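You operate a simulated robot arm through the tools that you are given. There is no shell and no other tool.

You run a simulated two-armed robot. Do the job below in one go: nothing can be reset, and whatever is moved stays where it is left.

TASK
Close the green shutters and shoot both of their bolts.

The check looks at the end state, three seconds after you hand in, the way a careful person would. Anything else that was tipped, shoved, dropped, spilled or broken makes it a failure.

THE ROBOT
Two 7-joint arms with fingered hands on one trunk that stands fixed in place. Base frame: the origin is at the foot of the trunk, x ahead of it, y to its left, z up. Lengths are in m, angles in degrees, forces in N, time in s.
The left shoulder is at [0.02, 0.269, 1.197], the right one opposite. Payload 5 kg a hand.
Tool frame (each hand has its own): the origin (TCP) lies between the finger pads and is the grasp point; the fingertips stand 0.042 m ahead of it; z points along the fingers, y is the line along which they close. The gripper opens to 0.208 m. The gripper's body begins 0.119 m behind the TCP. The gripper is a hand of 4 fingers: y runs from the thumb to the fingers, the wrist lies at [0, 0, -0.317] in the tool frame, and closing takes about 1.5 s.
Orientation is that of the tool frame in the base frame, as a unit quaternion [x, y, z, w]. With the fingers straight down and closing along the base's y, the tool's x points along the base's -x, its y along +y and its z along -z.

THE INTERFACE
- The arms move only by the tool send_rows. It takes "left_targets", "right_targets" or both (then of equal length, played together; a hand with none holds still); each is a list that holds one entry, the list of rows, each a list of 6 numbers: the shift along the tool's x, y, z in cm, then the turn, a rotation vector about the tool's x, y, z in degrees. In form: [[[tx, ty, tz, ax, ay, az], ...]]. A call has 1 to 20 rows; each row shifts and turns the commanded pose from where the row before left it, along the tool's axes as they then stand. "left_fingers" and "right_fingers" are, for a hand that has rows, the gripper command, from -1 (fully open) to 1 (shut), values between in proportion, set as the call begins (left out, the last holds). Each row takes 0.2 s and may step no farther than 0.05 m and 8.6 degrees from the row before; otherwise, or with a gripper value out of range, the whole call is refused. Where a pose cannot be reached the arm comes as near as it can. A force on the tool above 40 N (or 10 N above the force at the start of the call, whichever is more), or a blocked arm, ends the call early, and 0.2 s more pass. Each finger travels about 0.153 m/s and halts on what it meets, pressing with about 24 N; the grip force reading is that of the motor and also rises with nothing between the fingers. The clock runs only during rows and for 0.2 s after the last one: add rows that do not move to give the fingers time. It gives the time, the measured TCP pose, the force on the tool (base axes), the opening and the grip force at its end, in the units of the frame above (readings bear some noise), with the torque about the TCP (base axes, N m) and any sound that the robot's microphone picked up.
- Cameras (640 x 400 px; columns grow to the right, rows downward): "scene" is now at [0.1602, -0.0224, 1.5017]; the picture's right is [-0.25, -0.97, 0.00], its down [-0.19, 0.05, -0.98] and it looks along [0.95, -0.24, -0.19] (base axes); focal length 278 px, centre (320, 200). "left" rides on the left gripper at [-0.093, 0.001, -0.146] in its tool frame; the picture's right is [-0.01, -1.00, 0.00], its down [0.84, -0.01, -0.54] and it looks along [0.54, -0.01, 0.84] (tool axes); focal length 280 px, centre (320, 200). "right" rides on the right gripper at [0.094, 0.001, -0.146] in its tool frame; the picture's right is [-0.01, 1.00, 0.00], its down [-0.84, -0.01, -0.54] and it looks along [-0.54, -0.01, 0.84] (tool axes); focal length 280 px, centre (320, 200). There is no depth. A picture from a camera that has moved, and an enlarged one, comes with that camera's place and axes in the base frame and with its lens.
- capture(camera): a new picture of that camera. The clock stands still meanwhile.
- slide_trunk(by): slides the trunk up (or, below 0, down) by that many m; the arms and the scene camera ride with it, the base frame stays. It gives what a move gives, with no picture.
- set_grasp(shape, hand): the hand has 4 fingers and takes this shape, open, in about a second: jaw (thumb against the fingers, like two jaws); tri (thumb and two fingers); tip (a fingertip pinch); poke (one finger out to press); point (the index stretched); flat (the hand flat); cup (the hand cupped); fist (a fist). The gripper value then closes the fingers along that shape, each until it touches; the sizes above hold for jaw. It gives what a move gives, with no picture.
- pan_tilt(pan, tilt): turns the head with the scene camera to pan (to the left, within 80 degrees either way) and tilt (down, from -29 to 69), counted from straight ahead of the robot. It gives what a move gives.
- enlarge(camera, box): a new picture of the part [left, top, right, bottom] of that camera's present view, enlarged. The clock stands still meanwhile.
- finish_job(): hands the job in; it is judged then, once.

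Places have to be worked out from the pictures, the camera data and where the tool is seen. Open the grippers and draw the arms clear of the work before you hand the job in, unless the task says otherwise.

The tools are called as name(argument=value, ...) on one line, values as JSON. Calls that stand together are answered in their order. send_rows: Moves the arms, as the interface text tells. Its arguments: {"type":"object","properties":{"left_targets":{"type":"array","items":{"type":"array","items":{"type":"array","items":{"type":"number"}}}},"left_fingers":{"type":"number"},"right_targets":{"type":"array","items":{"type":"array","items":{"type":"array","items":{"type":"number"}}}},"right_fingers":{"type":"number"}},"required":[]} The other tools are called the same way: slide_trunk (by) slides the trunk up or down; set_grasp (shape, hand) gives the hand a shape; pan_tilt (pan, tilt) turns the head that bears the scene camera; capture (camera) takes a picture; enlarge (camera, box) takes an enlarged picture of a part of a camera's view; finish_job () hands the job in.

At the start:

```text
time: 0.0
left_ee_pos: [0.4602, 0.084, 1.4414]
left_orientation: [0.066, 0.998, -0.001, 0.0]
left_ft_force: [0.4, -0.1, 0.1]
left_torque: [0.0, 0.04, -0.03]
left_width: 0.2083
left_gripper_force: 0.1
left_shape: jaw
right_ee_pos: [0.5752, -0.3529, 1.526]
right_orientation: [0.067, 0.998, 0.0, 0.0]
right_ft_force: [0.9, 0.0, 0.1]
right_torque: [0.01, -0.03, 0.01]
right_width: 0.2076
right_gripper_force: 0.0
right_shape: jaw
trunk travel left (down, up): [-0.575, 0.046]
head pan, tilt: [-14.3, 11.1]
```

scene: 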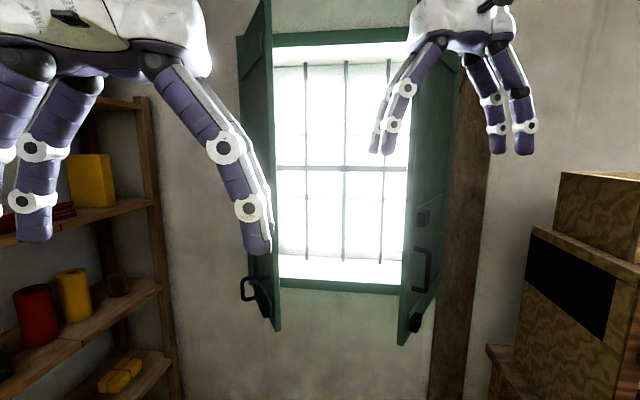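
right: 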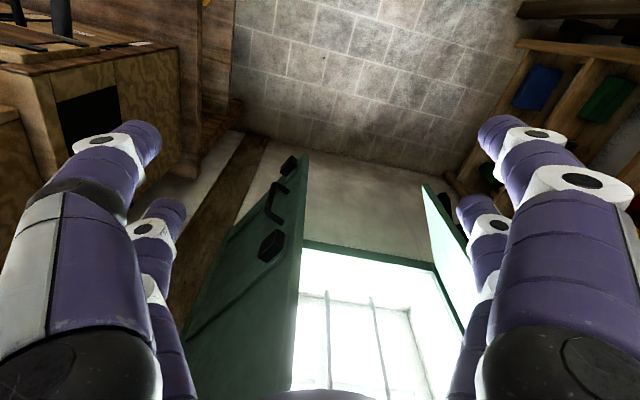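
left: 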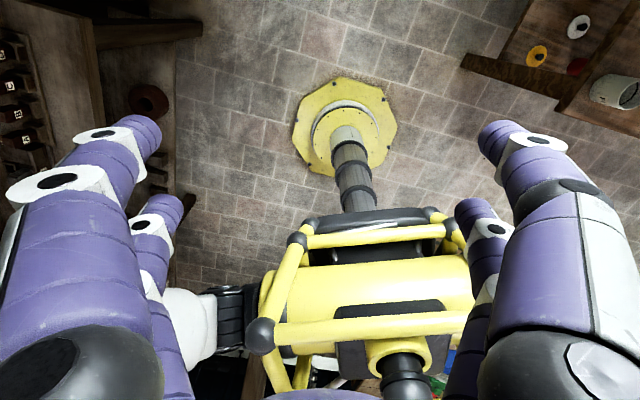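

The two green shutters stand open on either side of a window. I'll look closer at them and their bolts before I move anything.

enlarge(camera="scene", box=[220, 200, 460, 350])

enlarge(camera="scene", box=[220, 0, 500, 175])

enlarge(camera="right", box=[180, 120, 480, 310])

```text
2.67 times, centred on (340, 275) of scene
camera zoom: at [0.1602, -0.0224, 1.5017], right [-0.25, -0.97, 0.0], down [-0.19, 0.05, -0.98], along [0.95, -0.24, -0.19], focal length 742 px, centre (267, 0)
```

zoom: 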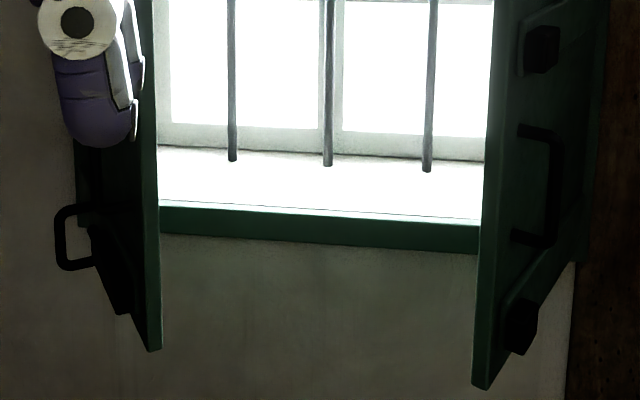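

```text
2.29 times, centred on (360, 88) of scene
camera zoom: at [0.1602, -0.0224, 1.5017], right [-0.25, -0.97, 0.0], down [-0.19, 0.05, -0.98], along [0.95, -0.24, -0.19], focal length 636 px, centre (229, 457)
```

zoom: 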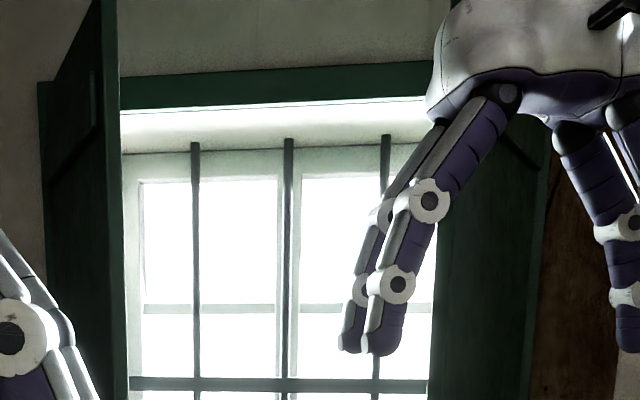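

```text
2.11 times, centred on (330, 215) of right
camera zoom: at [0.4831, -0.3388, 1.6719], right [0.15, 0.99, 0.0], down [0.83, -0.12, 0.54], along [0.53, -0.08, -0.84], focal length 590 px, centre (299, 168)
```

zoom: 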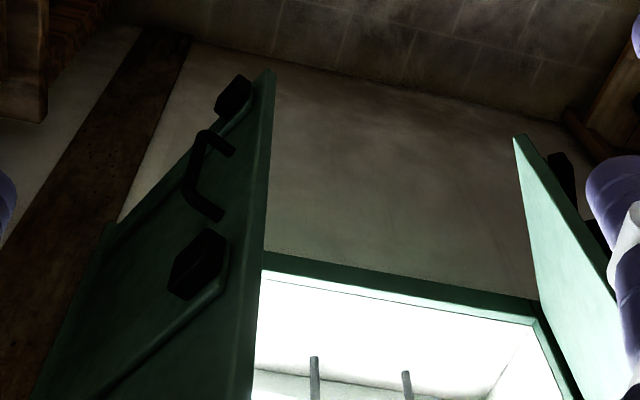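

The shutters open into the room and are less than about 90° open, with handles and black fittings on their room-side faces. I'll pan the head to see what obstacles surround the arms before moving.

pan_tilt(pan=35, tilt=25)

capture(camera="scene")

pan_tilt(pan=-60, tilt=25)

capture(camera="scene")

pan_tilt(pan=-14.3, tilt=35)

capture(camera="scene")

```text
time: 1.2
left_ee_pos: [0.46, 0.0835, 1.4409]
left_orientation: [0.066, 0.998, -0.002, 0.0]
left_ft_force: [0.4, 0.6, -0.1]
left_torque: [0.02, 0.0, 0.03]
left_width: 0.2079
left_gripper_force: 0.1
left_shape: jaw
right_ee_pos: [0.5755, -0.3532, 1.5252]
right_orientation: [0.067, 0.998, 0.0, 0.001]
right_ft_force: [-0.4, -0.3, 0.4]
right_torque: [0.0, 0.02, -0.01]
right_width: 0.2076
right_gripper_force: 0.0
right_shape: jaw
trunk travel left (down, up): [-0.575, 0.046]
head pan, tilt: [35.0, 25.0]
```

```text
taken
camera scene: at [0.1454, 0.0534, 1.479], right [0.57, -0.82, 0.0], down [-0.35, -0.24, -0.91], along [0.74, 0.52, -0.42], focal length 278 px, centre (320, 200)
```

scene: 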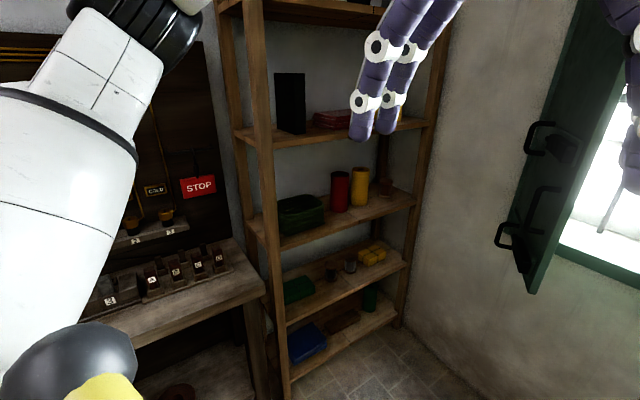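

```text
time: 2.9
left_ee_pos: [0.4601, 0.085, 1.4412]
left_orientation: [0.067, 0.998, -0.001, 0.0]
left_ft_force: [0.6, 0.0, 0.1]
left_torque: [0.01, 0.02, 0.02]
left_width: 0.2078
left_gripper_force: 0.0
left_shape: jaw
right_ee_pos: [0.5756, -0.3522, 1.5264]
right_orientation: [0.068, 0.998, 0.0, 0.001]
right_ft_force: [0.7, 0.2, -0.8]
right_torque: [0.01, 0.02, -0.05]
right_width: 0.208
right_gripper_force: 0.1
right_shape: jaw
trunk travel left (down, up): [-0.575, 0.046]
head pan, tilt: [-60.0, 25.0]
```

```text
taken
camera scene: at [0.116, -0.0792, 1.479], right [-0.87, -0.5, 0.0], down [-0.21, 0.37, -0.91], along [0.45, -0.78, -0.42], focal length 278 px, centre (320, 200)
```

scene: 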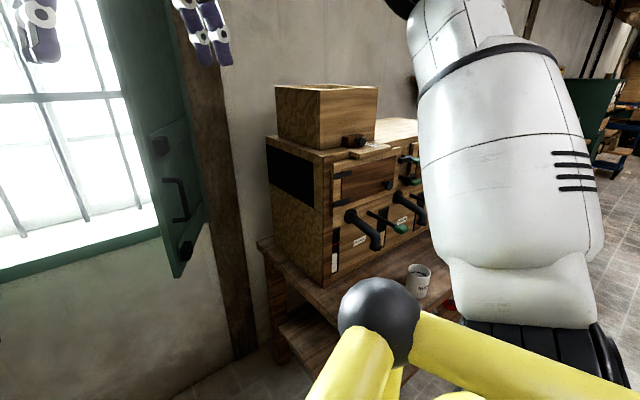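

```text
time: 4.0
left_ee_pos: [0.4598, 0.0839, 1.4419]
left_orientation: [0.066, 0.998, -0.001, 0.0]
left_ft_force: [0.7, -0.3, 1.4]
left_torque: [-0.02, -0.02, 0.02]
left_width: 0.2079
left_gripper_force: 0.0
left_shape: jaw
right_ee_pos: [0.5759, -0.3521, 1.5253]
right_orientation: [0.068, 0.998, 0.0, 0.001]
right_ft_force: [-0.7, -0.6, -0.6]
right_torque: [-0.01, 0.01, -0.01]
right_width: 0.2078
right_gripper_force: 0.1
right_shape: jaw
trunk travel left (down, up): [-0.575, 0.046]
head pan, tilt: [-14.3, 35.0]
```

```text
taken
camera scene: at [0.1552, -0.0212, 1.4633], right [-0.25, -0.97, 0.0], down [-0.56, 0.14, -0.82], along [0.79, -0.2, -0.57], focal length 278 px, centre (320, 200)
```

scene: 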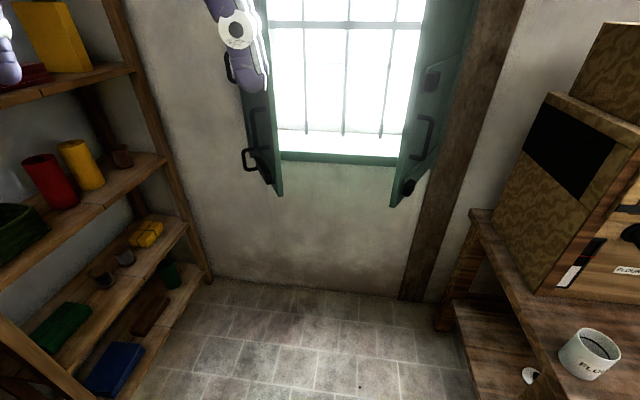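

I estimate the wall yawed about -20°, with hinges about 0.78 m apart and the leaves about 55–60° open. Next I'll look at the fittings close up from these head angles.

enlarge(camera="scene", box=[200, 40, 340, 210])

enlarge(camera="scene", box=[370, 40, 490, 220])

pan_tilt(pan=10, tilt=15)

enlarge(camera="scene", box=[320, 150, 560, 350])

capture(camera="scene")

```text
2.35 times, centred on (270, 125) of scene
camera zoom: at [0.1552, -0.0212, 1.4633], right [-0.25, -0.97, 0.0], down [-0.56, 0.14, -0.82], along [0.79, -0.2, -0.57], focal length 654 px, centre (438, 376)
```

zoom: 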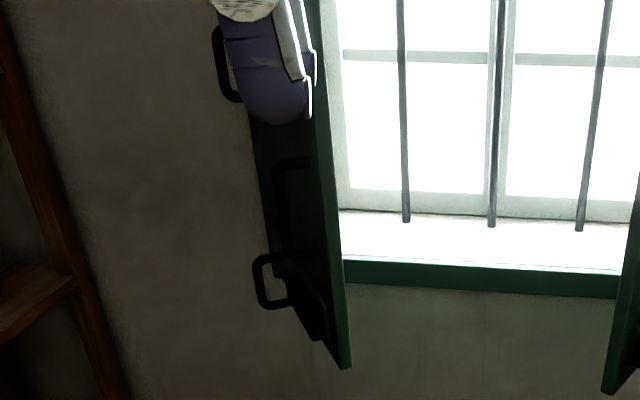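

```text
2.22 times, centred on (430, 130) of scene
camera zoom: at [0.1552, -0.0212, 1.4633], right [-0.25, -0.97, 0.0], down [-0.56, 0.14, -0.82], along [0.79, -0.2, -0.57], focal length 618 px, centre (76, 356)
```

zoom: 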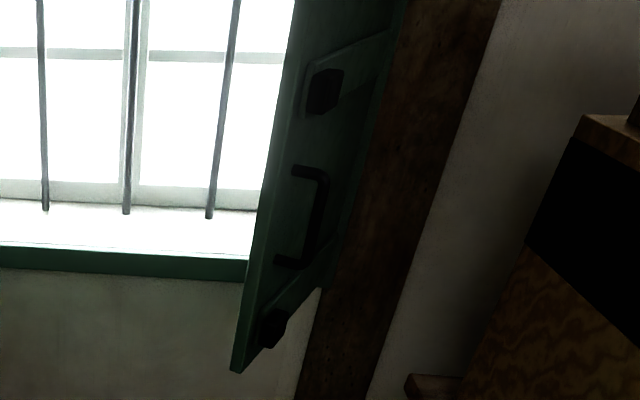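

```text
time: 4.9
left_ee_pos: [0.459, 0.0845, 1.4413]
left_orientation: [0.066, 0.998, -0.001, 0.0]
left_ft_force: [-0.1, 0.7, 0.3]
left_torque: [0.03, -0.03, 0.02]
left_width: 0.2077
left_gripper_force: 0.1
left_shape: jaw
right_ee_pos: [0.5759, -0.3521, 1.5248]
right_orientation: [0.067, 0.998, 0.0, 0.001]
right_ft_force: [-0.7, 0.3, 0.8]
right_torque: [0.02, -0.04, 0.03]
right_width: 0.2075
right_gripper_force: 0.1
right_shape: jaw
trunk travel left (down, up): [-0.575, 0.046]
head pan, tilt: [10.0, 15.0]
```

```text
2.00 times, centred on (440, 250) of scene
camera zoom: at [0.1619, 0.0168, 1.4952], right [0.17, -0.98, 0.0], down [-0.26, -0.04, -0.97], along [0.95, 0.17, -0.26], focal length 556 px, centre (80, 100)
```

zoom: 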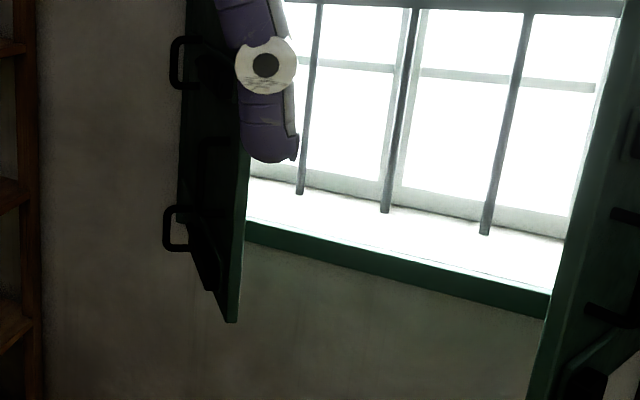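

```text
taken
camera scene: at [0.1619, 0.0168, 1.4952], right [0.17, -0.98, 0.0], down [-0.26, -0.04, -0.97], along [0.95, 0.17, -0.26], focal length 278 px, centre (320, 200)
```

scene: 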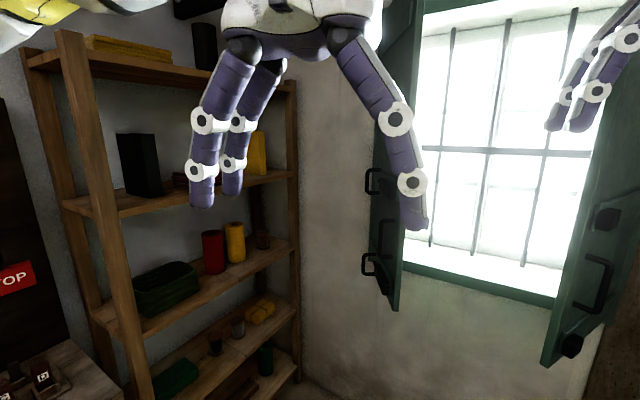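

The left leaf carries two horizontal bolts with D-handles, one upper and one lower, plus a pull handle. The right leaf carries two keepers, so both leaves must be closed and then both bolts slid right into the keepers. I'll turn the left hand to point forward, well clear of the shutters, so its camera can see them.

send_rows(left_targets=[[[0, 5, 0, 0, 0, 0], [0, 5, 0, 0, 0, 0], [0, 5, 0, 0, 0, 0], [-2, 0, 0, 0, -8.2, 0], [-2, 0, 0.3, 0, -8.2, 0], [-1.9, 0, 0.6, 0, -8.2, 0], [-1.8, 0, 0.8, 0, -8.2, 0], [-1.7, 0, 1.1, 0, -8.2, 0], [-1.5, 0, 1.3, 0, -8.2, 0], [-1.3, 0, 1.5, 0, -8.2, 0], [-1.1, 0, 1.7, 0, -8.2, 0], [-0.8, 0, 1.8, 0, -8.2, 0], [-0.5, 0, 1.9, 0, -8.2, 0], [0, 0, 2, 0, -8, 0]]])

capture(camera="left")

capture(camera="scene")

```text
time: 7.9
left_ee_pos: [0.6978, 0.2054, 1.4379]
left_orientation: [0.045, 0.704, -0.047, 0.707]
left_ft_force: [-0.7, 0.0, 0.1]
left_torque: [-0.01, 0.08, -0.07]
left_width: 0.208
left_gripper_force: 0.1
left_shape: jaw
right_ee_pos: [0.5757, -0.3522, 1.5257]
right_orientation: [0.067, 0.998, 0.0, -0.001]
right_ft_force: [0.6, 0.3, -0.5]
right_torque: [-0.07, 0.13, -0.01]
right_width: 0.208
right_gripper_force: 0.2
right_shape: jaw
trunk travel left (down, up): [-0.575, 0.046]
head pan, tilt: [10.0, 15.0]
```

```text
taken
camera left: at [0.5521, 0.2269, 1.5306], right [-0.13, -0.99, 0.02], down [-0.53, 0.06, -0.84], along [0.84, -0.12, -0.54], focal length 280 px, centre (320, 200)
```

left: 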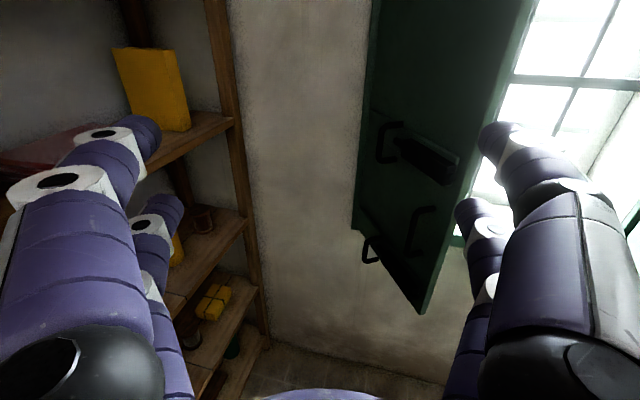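

```text
taken
camera scene: at [0.1627, 0.0174, 1.495], right [0.17, -0.98, 0.0], down [-0.26, -0.05, -0.97], along [0.95, 0.17, -0.26], focal length 278 px, centre (320, 200)
```

scene: 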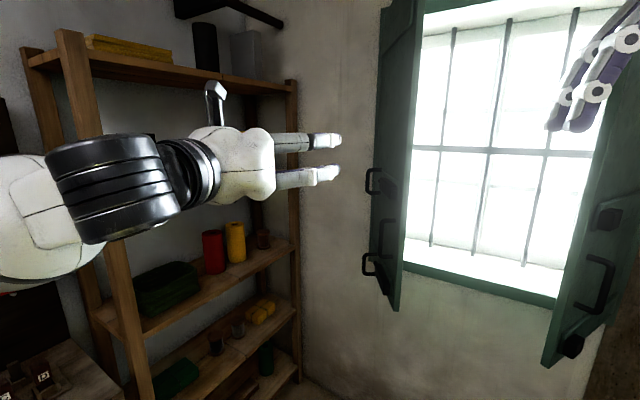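

The left wrist camera now sees the left leaf's room face. I'll enlarge it to pin down the bolts.

enlarge(camera="left", box=[340, 90, 500, 320])

enlarge(camera="scene", box=[350, 130, 450, 320])

enlarge(camera="scene", box=[520, 170, 640, 380])

```text
1.74 times, centred on (420, 205) of left
camera zoom: at [0.5521, 0.2269, 1.5306], right [-0.13, -0.99, 0.02], down [-0.53, 0.06, -0.84], along [0.84, -0.12, -0.54], focal length 488 px, centre (146, 191)
```

zoom: 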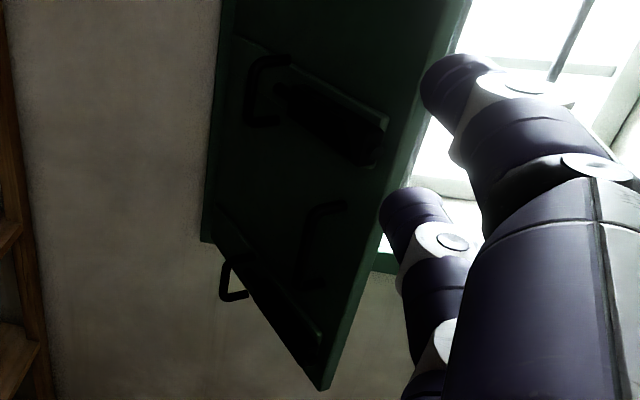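

```text
2.11 times, centred on (400, 225) of scene
camera zoom: at [0.1627, 0.0174, 1.495], right [0.17, -0.98, 0.0], down [-0.26, -0.05, -0.97], along [0.95, 0.17, -0.26], focal length 586 px, centre (152, 147)
```

zoom: 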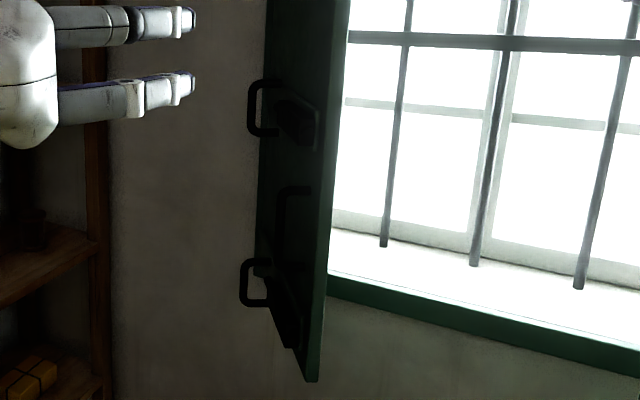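

```text
1.90 times, centred on (580, 275) of scene
camera zoom: at [0.1627, 0.0174, 1.495], right [0.17, -0.98, 0.0], down [-0.26, -0.05, -0.97], along [0.95, 0.17, -0.26], focal length 530 px, centre (-175, 57)
```

zoom: 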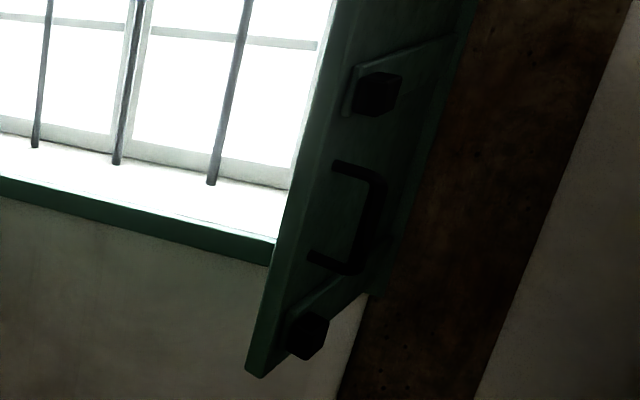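

Triangulated positions:

| Item | Position |
|---|---|
| Left leaf hinge | about (1.30, 0.01) |
| Left leaf free edge | about (0.957, -0.085) |
| Right leaf free edge | about (0.805, -0.44) |
| Bolt D-grips (height) | z about 1.31 and 0.98 |

Now I'll take the right hand to the room side of the right leaf and turn it forward, watching the cabinet on the right.

send_rows(right_targets=[[[0, -5, 0, 0, 0, 0], [0, -5, 0, 0, 0, 0], [0, -4, 0, 0, 0, 0], [0, -3, 0, 0, 0, 0], [0, 0, 0, 0, -8.2, 0], [0, 0, 0, 0, -8.2, 0], [0, 0, 0, 0, -8.2, 0], [0, 0, 0, 0, -8.2, 0], [0, 0, 0, 0, -8.2, 0], [0, 0, 0, 0, -8.2, 0], [0, 0, 0, 0, -8.2, 0], [0, 0, 0, 0, -8.2, 0], [0, 0, 0, 0, -8.2, 0], [0, 0, 0, 0, -8.2, 0], [0, 0, 0, 0, -8, 0]]], right_fingers=1)

capture(camera="right")

pan_tilt(pan=-30, tilt=20)

capture(camera="scene")

```text
time: 11.1
left_ee_pos: [0.6972, 0.2034, 1.4373]
left_orientation: [0.047, 0.705, -0.048, 0.706]
left_ft_force: [0.5, 0.5, 0.1]
left_torque: [-0.01, 0.0, 0.07]
left_width: 0.2081
left_gripper_force: 0.0
left_shape: jaw
right_ee_pos: [0.5518, -0.5213, 1.5265]
right_orientation: [0.048, 0.704, -0.047, 0.707]
right_ft_force: [-0.3, -0.8, -0.4]
right_torque: [-0.01, 0.04, 0.07]
right_width: 0.0
right_gripper_force: 23.9
right_shape: jaw
trunk travel left (down, up): [-0.575, 0.046]
head pan, tilt: [10.0, 15.0]
```

```text
taken
camera right: at [0.4077, -0.5008, 1.4324], right [0.13, 0.99, 0.02], down [-0.54, 0.06, 0.84], along [0.83, -0.12, 0.54], focal length 280 px, centre (320, 200)
```

right: 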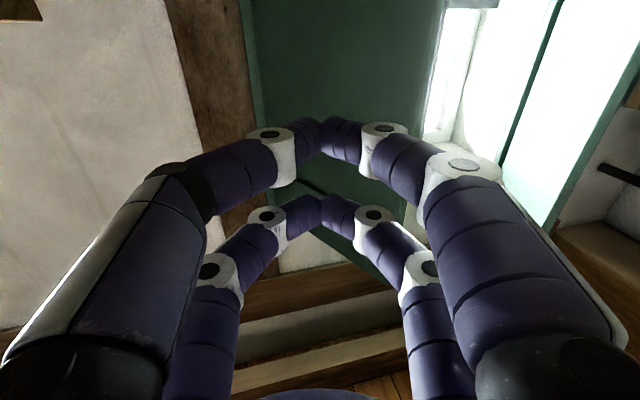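

```text
time: 12.2
left_ee_pos: [0.6958, 0.2037, 1.4376]
left_orientation: [0.046, 0.705, -0.047, 0.706]
left_ft_force: [-0.7, -0.3, -0.2]
left_torque: [0.0, 0.01, 0.03]
left_width: 0.2078
left_gripper_force: 0.0
left_shape: jaw
right_ee_pos: [0.5517, -0.5209, 1.5252]
right_orientation: [0.047, 0.706, -0.047, 0.705]
right_ft_force: [0.0, 0.3, -0.4]
right_torque: [-0.01, -0.01, 0.0]
right_width: 0.0
right_gripper_force: 23.7
right_shape: jaw
trunk travel left (down, up): [-0.575, 0.046]
head pan, tilt: [-30.0, 20.0]
```

```text
taken
camera scene: at [0.1505, -0.0459, 1.4871], right [-0.5, -0.87, 0.0], down [-0.3, 0.17, -0.94], along [0.81, -0.47, -0.34], focal length 278 px, centre (320, 200)
```

scene: 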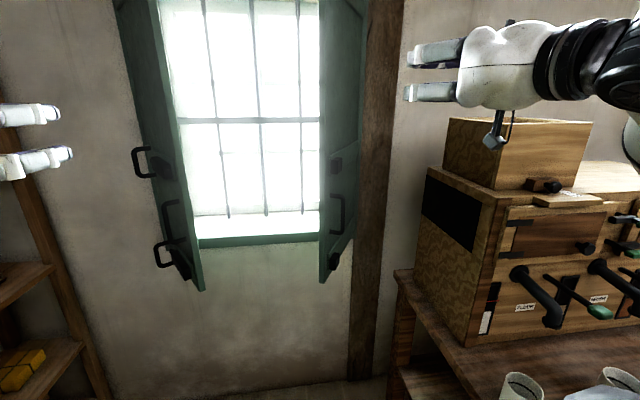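

The right hand is now pointing forward at about (0.55, -0.52, 1.53) with fingers shut, clear of the cabinet. Pushing nearly straight along +x at y≈-0.5 follows the right leaf's arc, so I'll first approach to just short of contact.

send_rows(right_targets=[[[0, 0.9, 4, 0, 0, 0], [0, 0.9, 4, 0, 0, 0], [0, 0.9, 4, 0, 0, 0], [0, 0.9, 4, 0, 0, 0], [0, 0.9, 3.5, 0, 0, 0]]])

capture(camera="scene")

capture(camera="right")

```text
time: 13.4
left_ee_pos: [0.6978, 0.2057, 1.4364]
left_orientation: [0.045, 0.706, -0.047, 0.705]
left_ft_force: [1.0, 0.3, -1.0]
left_torque: [-0.07, -0.04, -0.11]
left_width: 0.2077
left_gripper_force: 0.2
left_shape: jaw
right_ee_pos: [0.7528, -0.5026, 1.5252]
right_orientation: [0.048, 0.706, -0.049, 0.705]
right_ft_force: [0.5, 0.5, 0.6]
right_torque: [0.0, 0.06, -0.03]
right_width: 0.0002
right_gripper_force: 23.6
right_shape: jaw
trunk travel left (down, up): [-0.575, 0.046]
head pan, tilt: [-30.0, 20.0]
```

```text
taken
camera scene: at [0.1514, -0.0453, 1.4869], right [-0.5, -0.87, 0.0], down [-0.3, 0.17, -0.94], along [0.81, -0.47, -0.34], focal length 278 px, centre (320, 200)
```

scene: 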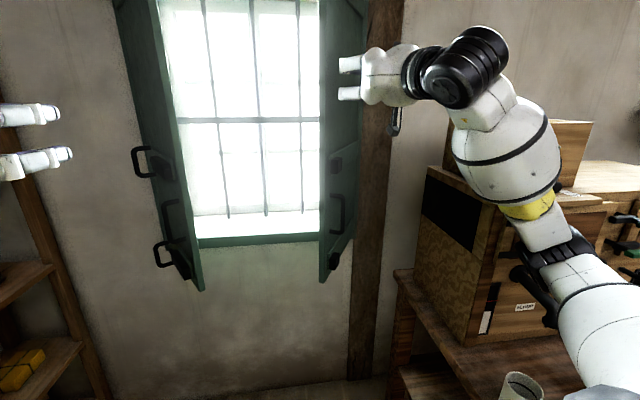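

```text
taken
camera right: at [0.6079, -0.4811, 1.4324], right [0.13, 0.99, 0.01], down [-0.54, 0.06, 0.84], along [0.83, -0.12, 0.54], focal length 280 px, centre (320, 200)
```

right: 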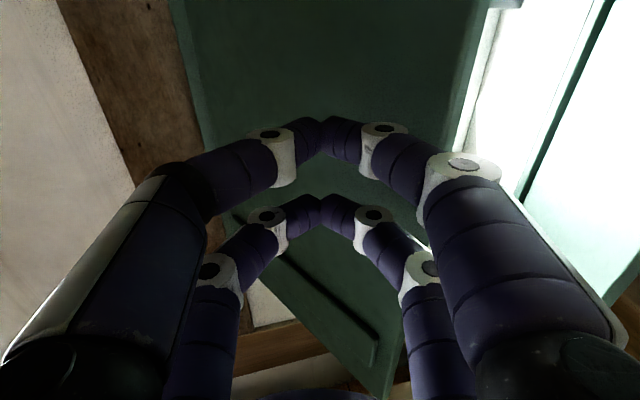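

The fingertips are about 5 cm short of the leaf at y≈-0.51. I'll push forward slowly now and watch the force.

send_rows(right_targets=[[[0, 0.3, 2.5, 0, 0, 0], [0, 0.3, 2.5, 0, 0, 0], [0, 0.3, 2.5, 0, 0, 0], [0, 0.5, 2.5, 0, 0, 0], [0, 0.5, 2.5, 0, 0, 0], [0, 0.5, 2.5, 0, 0, 0]]])

capture(camera="scene")

capture(camera="right")

```text
time: 14.8
left_ee_pos: [0.6979, 0.2055, 1.4365]
left_orientation: [0.046, 0.706, -0.047, 0.706]
left_ft_force: [0.9, 1.0, -0.7]
left_torque: [0.0, -0.04, -0.01]
left_width: 0.2079
left_gripper_force: 0.0
left_shape: jaw
right_ee_pos: [0.9044, -0.498, 1.5256]
right_orientation: [0.047, 0.705, -0.048, 0.706]
right_ft_force: [0.1, 0.2, -0.4]
right_torque: [-0.01, 0.02, 0.02]
right_width: 0.0
right_gripper_force: 23.6
right_shape: jaw
trunk travel left (down, up): [-0.575, 0.046]
head pan, tilt: [-30.0, 20.0]
```

```text
taken
camera scene: at [0.1509, -0.0456, 1.487], right [-0.5, -0.87, 0.0], down [-0.3, 0.17, -0.94], along [0.81, -0.47, -0.34], focal length 278 px, centre (320, 200)
```

scene: 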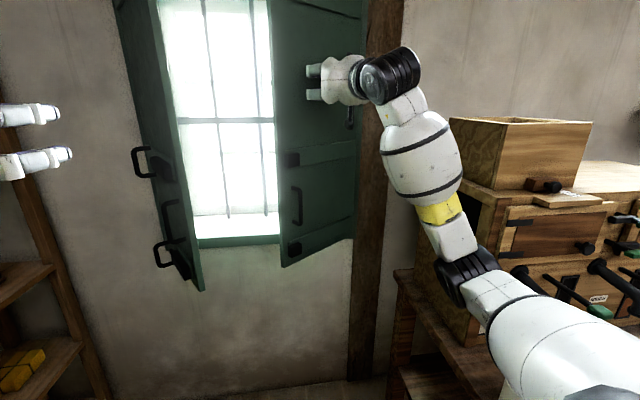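

```text
taken
camera right: at [0.76, -0.4769, 1.4324], right [0.13, 0.99, 0.01], down [-0.54, 0.06, 0.84], along [0.83, -0.12, 0.54], focal length 280 px, centre (320, 200)
```

right: 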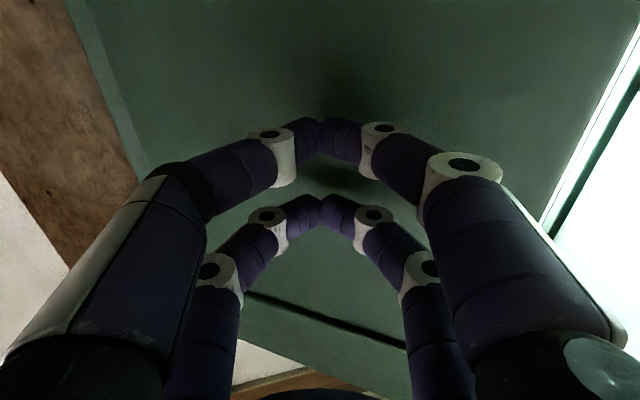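

The right leaf swings freely and stays put; it's about 30° open now. I'll keep pushing toward closed, with smaller steps at the end.

send_rows(right_targets=[[[0, 0.5, 2.5, 0, 0, 0], [0, 0.4, 2.5, 0, 0, 0], [0, 0.3, 2, 0, 0, 0], [0, 0.1, 1.5, 0, 0, 0], [0, 0, 1, 0, 0, 0], [0, 0, 1, 0, 0, 0], [0, 0, 1, 0, 0, 0]]])

capture(camera="scene")

capture(camera="right")

```text
time: 16.4
left_ee_pos: [0.6969, 0.2043, 1.4374]
left_orientation: [0.046, 0.705, -0.047, 0.706]
left_ft_force: [0.1, 0.4, 0.5]
left_torque: [-0.02, 0.01, 0.01]
left_width: 0.2078
left_gripper_force: 0.0
left_shape: jaw
right_ee_pos: [1.0207, -0.5007, 1.5257]
right_orientation: [0.048, 0.705, -0.048, 0.706]
right_ft_force: [-0.4, 1.2, 0.9]
right_torque: [0.0, -0.01, -0.02]
right_width: 0.0
right_gripper_force: 24.0
right_shape: jaw
trunk travel left (down, up): [-0.575, 0.046]
head pan, tilt: [-30.0, 20.0]
```

```text
taken
camera scene: at [0.1507, -0.0459, 1.4871], right [-0.5, -0.87, 0.0], down [-0.3, 0.17, -0.94], along [0.81, -0.47, -0.34], focal length 278 px, centre (320, 200)
```

scene: 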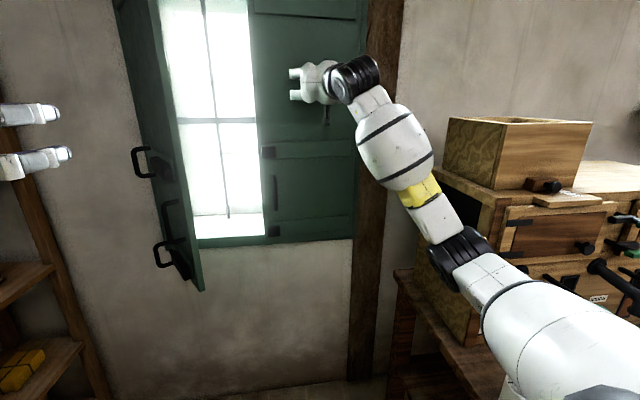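

```text
taken
camera right: at [0.8758, -0.4803, 1.4327], right [0.13, 0.99, 0.01], down [-0.54, 0.06, 0.84], along [0.83, -0.12, 0.54], focal length 280 px, centre (320, 200)
```

right: 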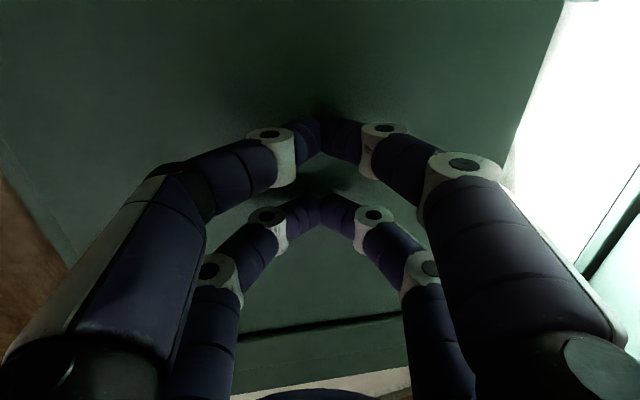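

The leaf looks almost closed with no resistance yet. I'll push on in 0.5 cm steps until it seats.

send_rows(right_targets=[[[0, 0, 0.6, 0, 0, 0], [0, 0, 0.6, 0, 0, 0], [0, 0, 0.6, 0, 0, 0], [0, 0, 0.6, 0, 0, 0], [0, 0, 0.6, 0, 0, 0], [0, 0, 0.6, 0, 0, 0]]])

enlarge(camera="scene", box=[140, 40, 400, 310])

```text
time: 17.8
left_ee_pos: [0.695, 0.2039, 1.4378]
left_orientation: [0.047, 0.705, -0.048, 0.706]
left_ft_force: [0.7, 0.3, 0.3]
left_torque: [0.03, 0.02, 0.02]
left_width: 0.2077
left_gripper_force: 0.1
left_shape: jaw
right_ee_pos: [1.0501, -0.5053, 1.53]
right_orientation: [0.046, 0.704, -0.046, 0.707]
right_ft_force: [-32.5, 5.7, -5.8]
right_torque: [0.14, 0.94, -0.2]
right_width: 0.0003
right_gripper_force: 24.0
right_shape: jaw
trunk travel left (down, up): [-0.575, 0.046]
head pan, tilt: [-30.0, 20.0]
stopped in row 6 (right hand): the force on the tool passed its limit at 48 N (the readings are from after the stop); the commanded pose is now the measured one
```

```text
1.48 times, centred on (270, 175) of scene
camera zoom: at [0.1478, -0.0458, 1.4873], right [-0.5, -0.87, 0.0], down [-0.29, 0.17, -0.94], along [0.81, -0.47, -0.34], focal length 412 px, centre (394, 237)
```

zoom: 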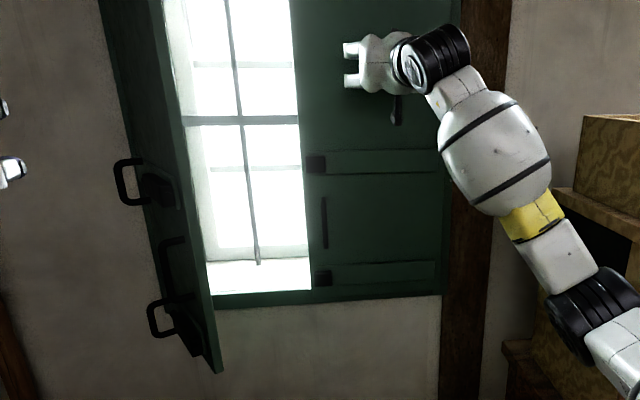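

The right leaf is seated: the force rose to 48 N with the fingertips at n≈1.20. I'll back the right hand off and check that the leaf stays shut, and turn the closed left hand about 22° to the right.

send_rows(right_targets=[[[0, 0, -2, 0, 0, 0], [0, 0, -3, 0, 0, 0], [0, -0.5, -4, 0, 0, 0], [0, -0.5, -4, 0, 0, 0]]], left_targets=[[[0, 0, 0, 7.5, 0, 0], [0, 0, 0, 7.5, 0, 0], [0, 0, 0, 7.5, 0, 0], [0, 0, 0, 0, 0, 0]]], left_fingers=1)

capture(camera="scene")

capture(camera="left")

```text
time: 18.8
left_ee_pos: [0.6976, 0.2034, 1.4376]
left_orientation: [0.184, 0.682, -0.184, 0.683]
left_ft_force: [-0.7, -1.1, 0.3]
left_torque: [0.02, 0.01, 0.06]
left_width: 0.0
left_gripper_force: 21.6
left_shape: jaw
right_ee_pos: [0.9234, -0.5008, 1.5253]
right_orientation: [0.049, 0.706, -0.048, 0.705]
right_ft_force: [-0.1, -1.3, -0.4]
right_torque: [-0.03, -0.08, 0.15]
right_width: 0.0003
right_gripper_force: 23.9
right_shape: jaw
trunk travel left (down, up): [-0.575, 0.046]
head pan, tilt: [-30.0, 20.0]
```

```text
taken
camera scene: at [0.1506, -0.0471, 1.4871], right [-0.5, -0.87, 0.0], down [-0.3, 0.17, -0.94], along [0.81, -0.47, -0.34], focal length 278 px, centre (320, 200)
```

scene: 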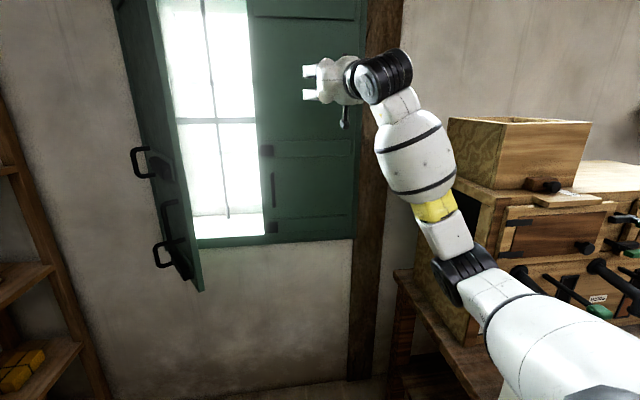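

```text
taken
camera left: at [0.571, 0.2785, 1.5312], right [-0.5, -0.86, 0.01], down [-0.47, 0.26, -0.84], along [0.72, -0.43, -0.54], focal length 280 px, centre (320, 200)
```

left: 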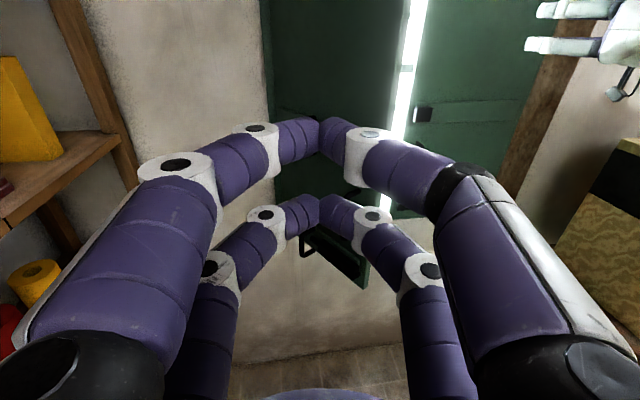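

The right leaf stays shut. The left hand now points at yaw -30°, so I'll advance it along its fingers to just short of the left leaf's room face, above the upper bolt.

send_rows(left_targets=[[[0, 0, 4.5, 0, 0, 0], [0, 0, 4.5, 0, 0, 0], [0, 0, 4.5, 0, 0, 0], [0, 0, 4.5, 0, 0, 0], [0, 0, 4.5, 0, 0, 0], [0, 0, 4.5, 0, 0, 0], [0, 0, 3, 0, 0, 0]]])

pan_tilt(pan=-10, tilt=15)

capture(camera="scene")

capture(camera="left")

```text
time: 20.4
left_ee_pos: [0.9564, 0.0536, 1.4368]
left_orientation: [0.185, 0.682, -0.185, 0.683]
left_ft_force: [0.6, -0.8, 0.1]
left_torque: [-0.02, -0.03, 0.04]
left_width: 0.0001
left_gripper_force: 24.0
left_shape: jaw
right_ee_pos: [0.9242, -0.4985, 1.527]
right_orientation: [0.047, 0.705, -0.047, 0.706]
right_ft_force: [0.9, -1.0, -0.9]
right_torque: [-0.01, -0.09, 0.05]
right_width: 0.0002
right_gripper_force: 24.1
right_shape: jaw
trunk travel left (down, up): [-0.575, 0.046]
head pan, tilt: [-30.0, 20.0]
```

```text
time: 21.2
left_ee_pos: [0.9559, 0.0527, 1.4367]
left_orientation: [0.184, 0.682, -0.185, 0.683]
left_ft_force: [0.0, -0.2, 0.1]
left_torque: [-0.02, -0.02, 0.01]
left_width: 0.0
left_gripper_force: 23.2
left_shape: jaw
right_ee_pos: [0.9252, -0.4996, 1.5265]
right_orientation: [0.046, 0.706, -0.046, 0.705]
right_ft_force: [-0.1, 0.2, 0.2]
right_torque: [0.03, -0.03, 0.0]
right_width: 0.0003
right_gripper_force: 23.6
right_shape: jaw
trunk travel left (down, up): [-0.575, 0.046]
head pan, tilt: [-10.0, 15.0]
```

```text
taken
camera scene: at [0.1619, -0.0158, 1.4952], right [-0.17, -0.98, 0.0], down [-0.26, 0.05, -0.97], along [0.95, -0.17, -0.26], focal length 278 px, centre (320, 200)
```

scene: 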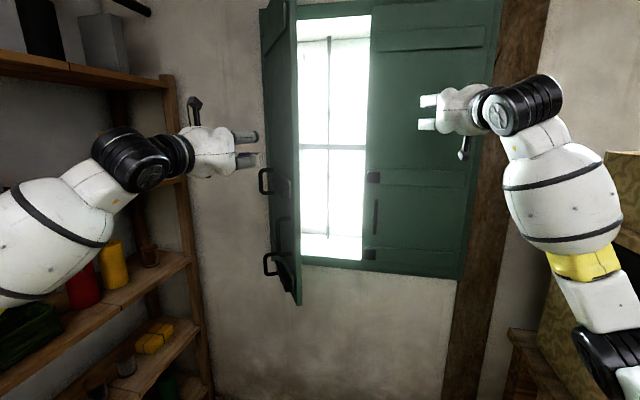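

```text
taken
camera left: at [0.8296, 0.1289, 1.5307], right [-0.5, -0.87, 0.02], down [-0.47, 0.26, -0.84], along [0.73, -0.43, -0.54], focal length 280 px, centre (320, 200)
```

left: 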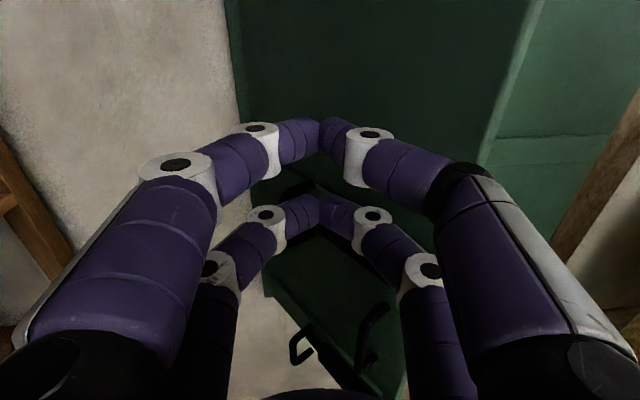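

The fingertips are at about (0.99, 0.03), just left of the leaf. I'll push right and forward along the leaf's arc.

send_rows(left_targets=[[[0, -1.2, 2.35, 0, 0, 0], [0, -1.2, 2.35, 0, 0, 0], [0, -1.2, 2.35, 0, 0, 0], [0, -2, 2.5, 0, 0, 0], [0, -2, 2.5, 0, 0, 0], [0, -2, 2.5, 0, 0, 0], [0, -0.8, 2.2, 0, 0, 0], [0, -0.8, 2.2, 0, 0, 0]]])

capture(camera="scene")

capture(camera="left")

```text
time: 23.0
left_ee_pos: [1.065, -0.1386, 1.4365]
left_orientation: [0.185, 0.682, -0.185, 0.683]
left_ft_force: [-0.1, -0.8, -0.8]
left_torque: [-0.01, -0.01, 0.09]
left_width: 0.0
left_gripper_force: 23.8
left_shape: jaw
right_ee_pos: [0.924, -0.4999, 1.5262]
right_orientation: [0.047, 0.706, -0.047, 0.705]
right_ft_force: [-1.0, -1.1, -0.7]
right_torque: [0.0, -0.04, 0.14]
right_width: 0.0
right_gripper_force: 23.4
right_shape: jaw
trunk travel left (down, up): [-0.575, 0.046]
head pan, tilt: [-10.0, 15.0]
```

```text
taken
camera scene: at [0.1618, -0.0165, 1.4952], right [-0.17, -0.98, 0.0], down [-0.25, 0.05, -0.97], along [0.95, -0.17, -0.26], focal length 278 px, centre (320, 200)
```

scene: 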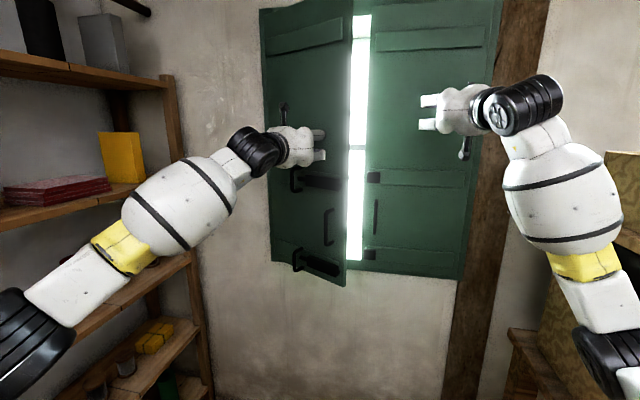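

```text
taken
camera left: at [0.9386, -0.0637, 1.531], right [-0.5, -0.86, 0.01], down [-0.47, 0.26, -0.84], along [0.72, -0.43, -0.54], focal length 280 px, centre (320, 200)
```

left: 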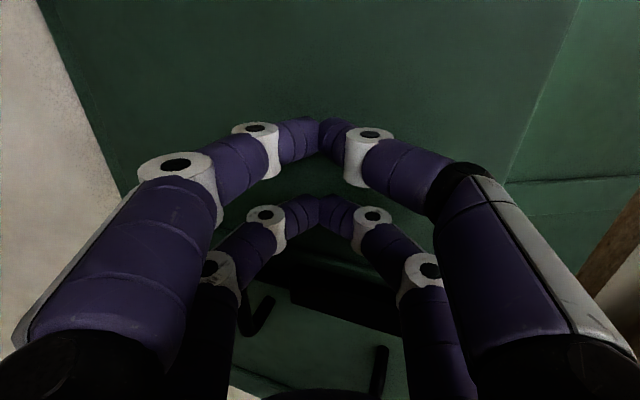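

The left leaf is about 20° open and the arm still has reach. I'll continue toward closed.

send_rows(left_targets=[[[0, -0.4, 2, 0, 0, 0], [0, -0.4, 2, 0, 0, 0], [0, -0.3, 2, 0, 0, 0], [0, -0.2, 1.2, 0, 0, 0], [0, -0.2, 1, 0, 0, 0], [0, 0, 0.7, 0, 0, 0], [0, 0, 0.7, 0, 0, 0], [0, 0, 0.7, 0, 0, 0], [0, 0, 0.7, 0, 0, 0], [0, 0, 0.7, 0, 0, 0]]])

capture(camera="scene")

capture(camera="left")

```text
time: 25.4
left_ee_pos: [1.1835, -0.1547, 1.419]
left_orientation: [0.167, 0.691, -0.168, 0.683]
left_ft_force: [-1.3, -2.9, 1.6]
left_torque: [0.09, 0.12, 0.34]
left_width: 0.0
left_gripper_force: 23.6
left_shape: jaw
right_ee_pos: [0.9234, -0.4972, 1.5267]
right_orientation: [0.047, 0.706, -0.047, 0.705]
right_ft_force: [-1.3, -0.5, 0.5]
right_torque: [0.0, 0.11, 0.13]
right_width: 0.0
right_gripper_force: 24.0
right_shape: jaw
trunk travel left (down, up): [-0.575, 0.046]
head pan, tilt: [-10.0, 15.0]
stopped in row 10 (left hand): the arm was blocked; the commanded pose is now the measured one
```

```text
taken
camera scene: at [0.1601, -0.0165, 1.4956], right [-0.17, -0.98, 0.0], down [-0.25, 0.05, -0.97], along [0.95, -0.17, -0.26], focal length 278 px, centre (320, 200)
```

scene: 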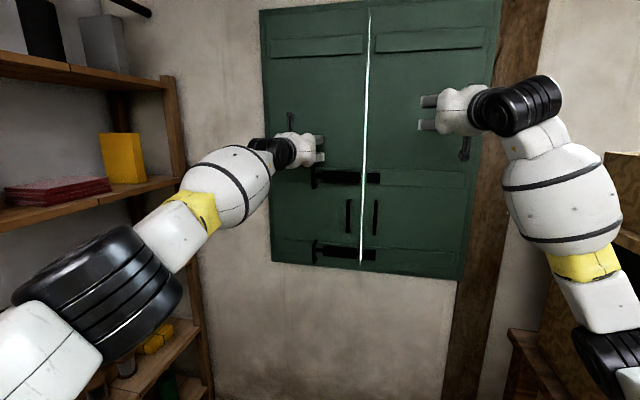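

```text
taken
camera left: at [1.056, -0.0873, 1.5141], right [-0.46, -0.89, 0.02], down [-0.49, 0.24, -0.84], along [0.74, -0.39, -0.55], focal length 280 px, centre (320, 200)
```

left: 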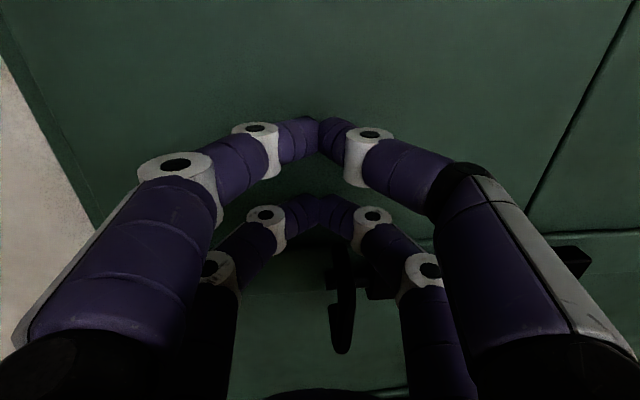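

The left arm ran out of reach with only light force, and the leaf looks nearly shut. I'll inspect the seam and bolts closely.

enlarge(camera="scene", box=[290, 150, 410, 280])

enlarge(camera="scene", box=[250, 0, 510, 130])

```text
3.08 times, centred on (350, 215) of scene
camera zoom: at [0.1601, -0.0165, 1.4956], right [-0.17, -0.98, 0.0], down [-0.25, 0.05, -0.97], along [0.95, -0.17, -0.26], focal length 856 px, centre (228, 154)
```

zoom: 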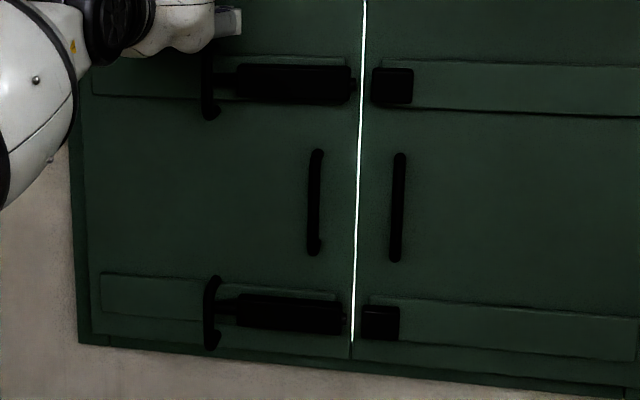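

```text
2.46 times, centred on (380, 65) of scene
camera zoom: at [0.1601, -0.0165, 1.4956], right [-0.17, -0.98, 0.0], down [-0.25, 0.05, -0.97], along [0.95, -0.17, -0.26], focal length 684 px, centre (172, 532)
```

zoom: 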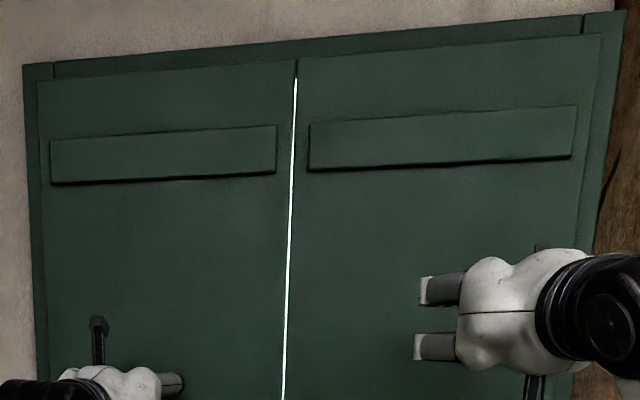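

Both leaves look close to flush, and the bolts are still retracted with about 3 cm of throw between D-handle and housing. I'll withdraw the left hand and bring the right hand in front of the left leaf near the seam, to press it home.

send_rows(left_targets=[[[0, 0, -3, 0, 0, 0], [0, 0, -4.5, 0, 0, 0], [0, 0, -4.5, 0, 0, 0], [0, 0, -4.5, 0, 0, 0], [0, 0, -4.5, 0, 0, 0], [0, 0, -4.5, 0, 0, 0], [0, 0, -4.5, 0, 0, 0]]])

send_rows(right_targets=[[[0, 3.87, 0.9, 0, 0, 0], [0, 3.87, 0.9, 0, 0, 0], [0, 3.87, 0.9, 0, 0, 0], [0, 3.87, 0.9, 0, 0, 0], [0, 3.87, 0.9, 0, 0, 0], [0, 3.87, 0.9, 0, 0, 0]]])

capture(camera="scene")

capture(camera="right")

```text
time: 27.0
left_ee_pos: [0.9171, -0.0221, 1.4206]
left_orientation: [0.168, 0.691, -0.17, 0.682]
left_ft_force: [-0.5, 0.5, 0.4]
left_torque: [0.02, 0.03, 0.02]
left_width: 0.0004
left_gripper_force: 23.9
left_shape: jaw
right_ee_pos: [0.9243, -0.4949, 1.5266]
right_orientation: [0.045, 0.706, -0.046, 0.706]
right_ft_force: [-0.3, -0.3, 0.8]
right_torque: [0.04, 0.13, -0.07]
right_width: 0.0001
right_gripper_force: 24.0
right_shape: jaw
trunk travel left (down, up): [-0.575, 0.046]
head pan, tilt: [-10.0, 15.0]
```

```text
time: 28.4
left_ee_pos: [0.9184, -0.0201, 1.4188]
left_orientation: [0.168, 0.691, -0.17, 0.682]
left_ft_force: [-0.1, 1.5, -0.6]
left_torque: [0.0, -0.02, -0.16]
left_width: 0.0
left_gripper_force: 24.1
left_shape: jaw
right_ee_pos: [1.0085, -0.2695, 1.5254]
right_orientation: [0.044, 0.706, -0.046, 0.705]
right_ft_force: [0.6, -0.3, -0.2]
right_torque: [-0.03, -0.01, -0.05]
right_width: 0.0
right_gripper_force: 24.1
right_shape: jaw
trunk travel left (down, up): [-0.575, 0.046]
head pan, tilt: [-10.0, 15.0]
```

```text
taken
camera scene: at [0.1621, -0.0145, 1.4952], right [-0.17, -0.98, 0.0], down [-0.26, 0.04, -0.97], along [0.95, -0.17, -0.26], focal length 278 px, centre (320, 200)
```

scene: 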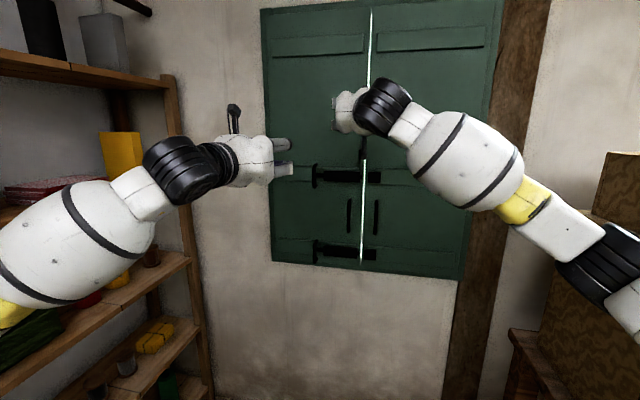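

```text
taken
camera right: at [0.8638, -0.2496, 1.4319], right [0.13, 0.99, 0.01], down [-0.53, 0.06, 0.84], along [0.84, -0.11, 0.54], focal length 280 px, centre (320, 200)
```

right: 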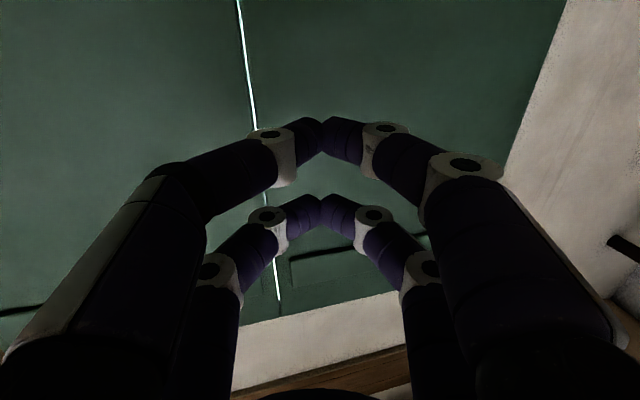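

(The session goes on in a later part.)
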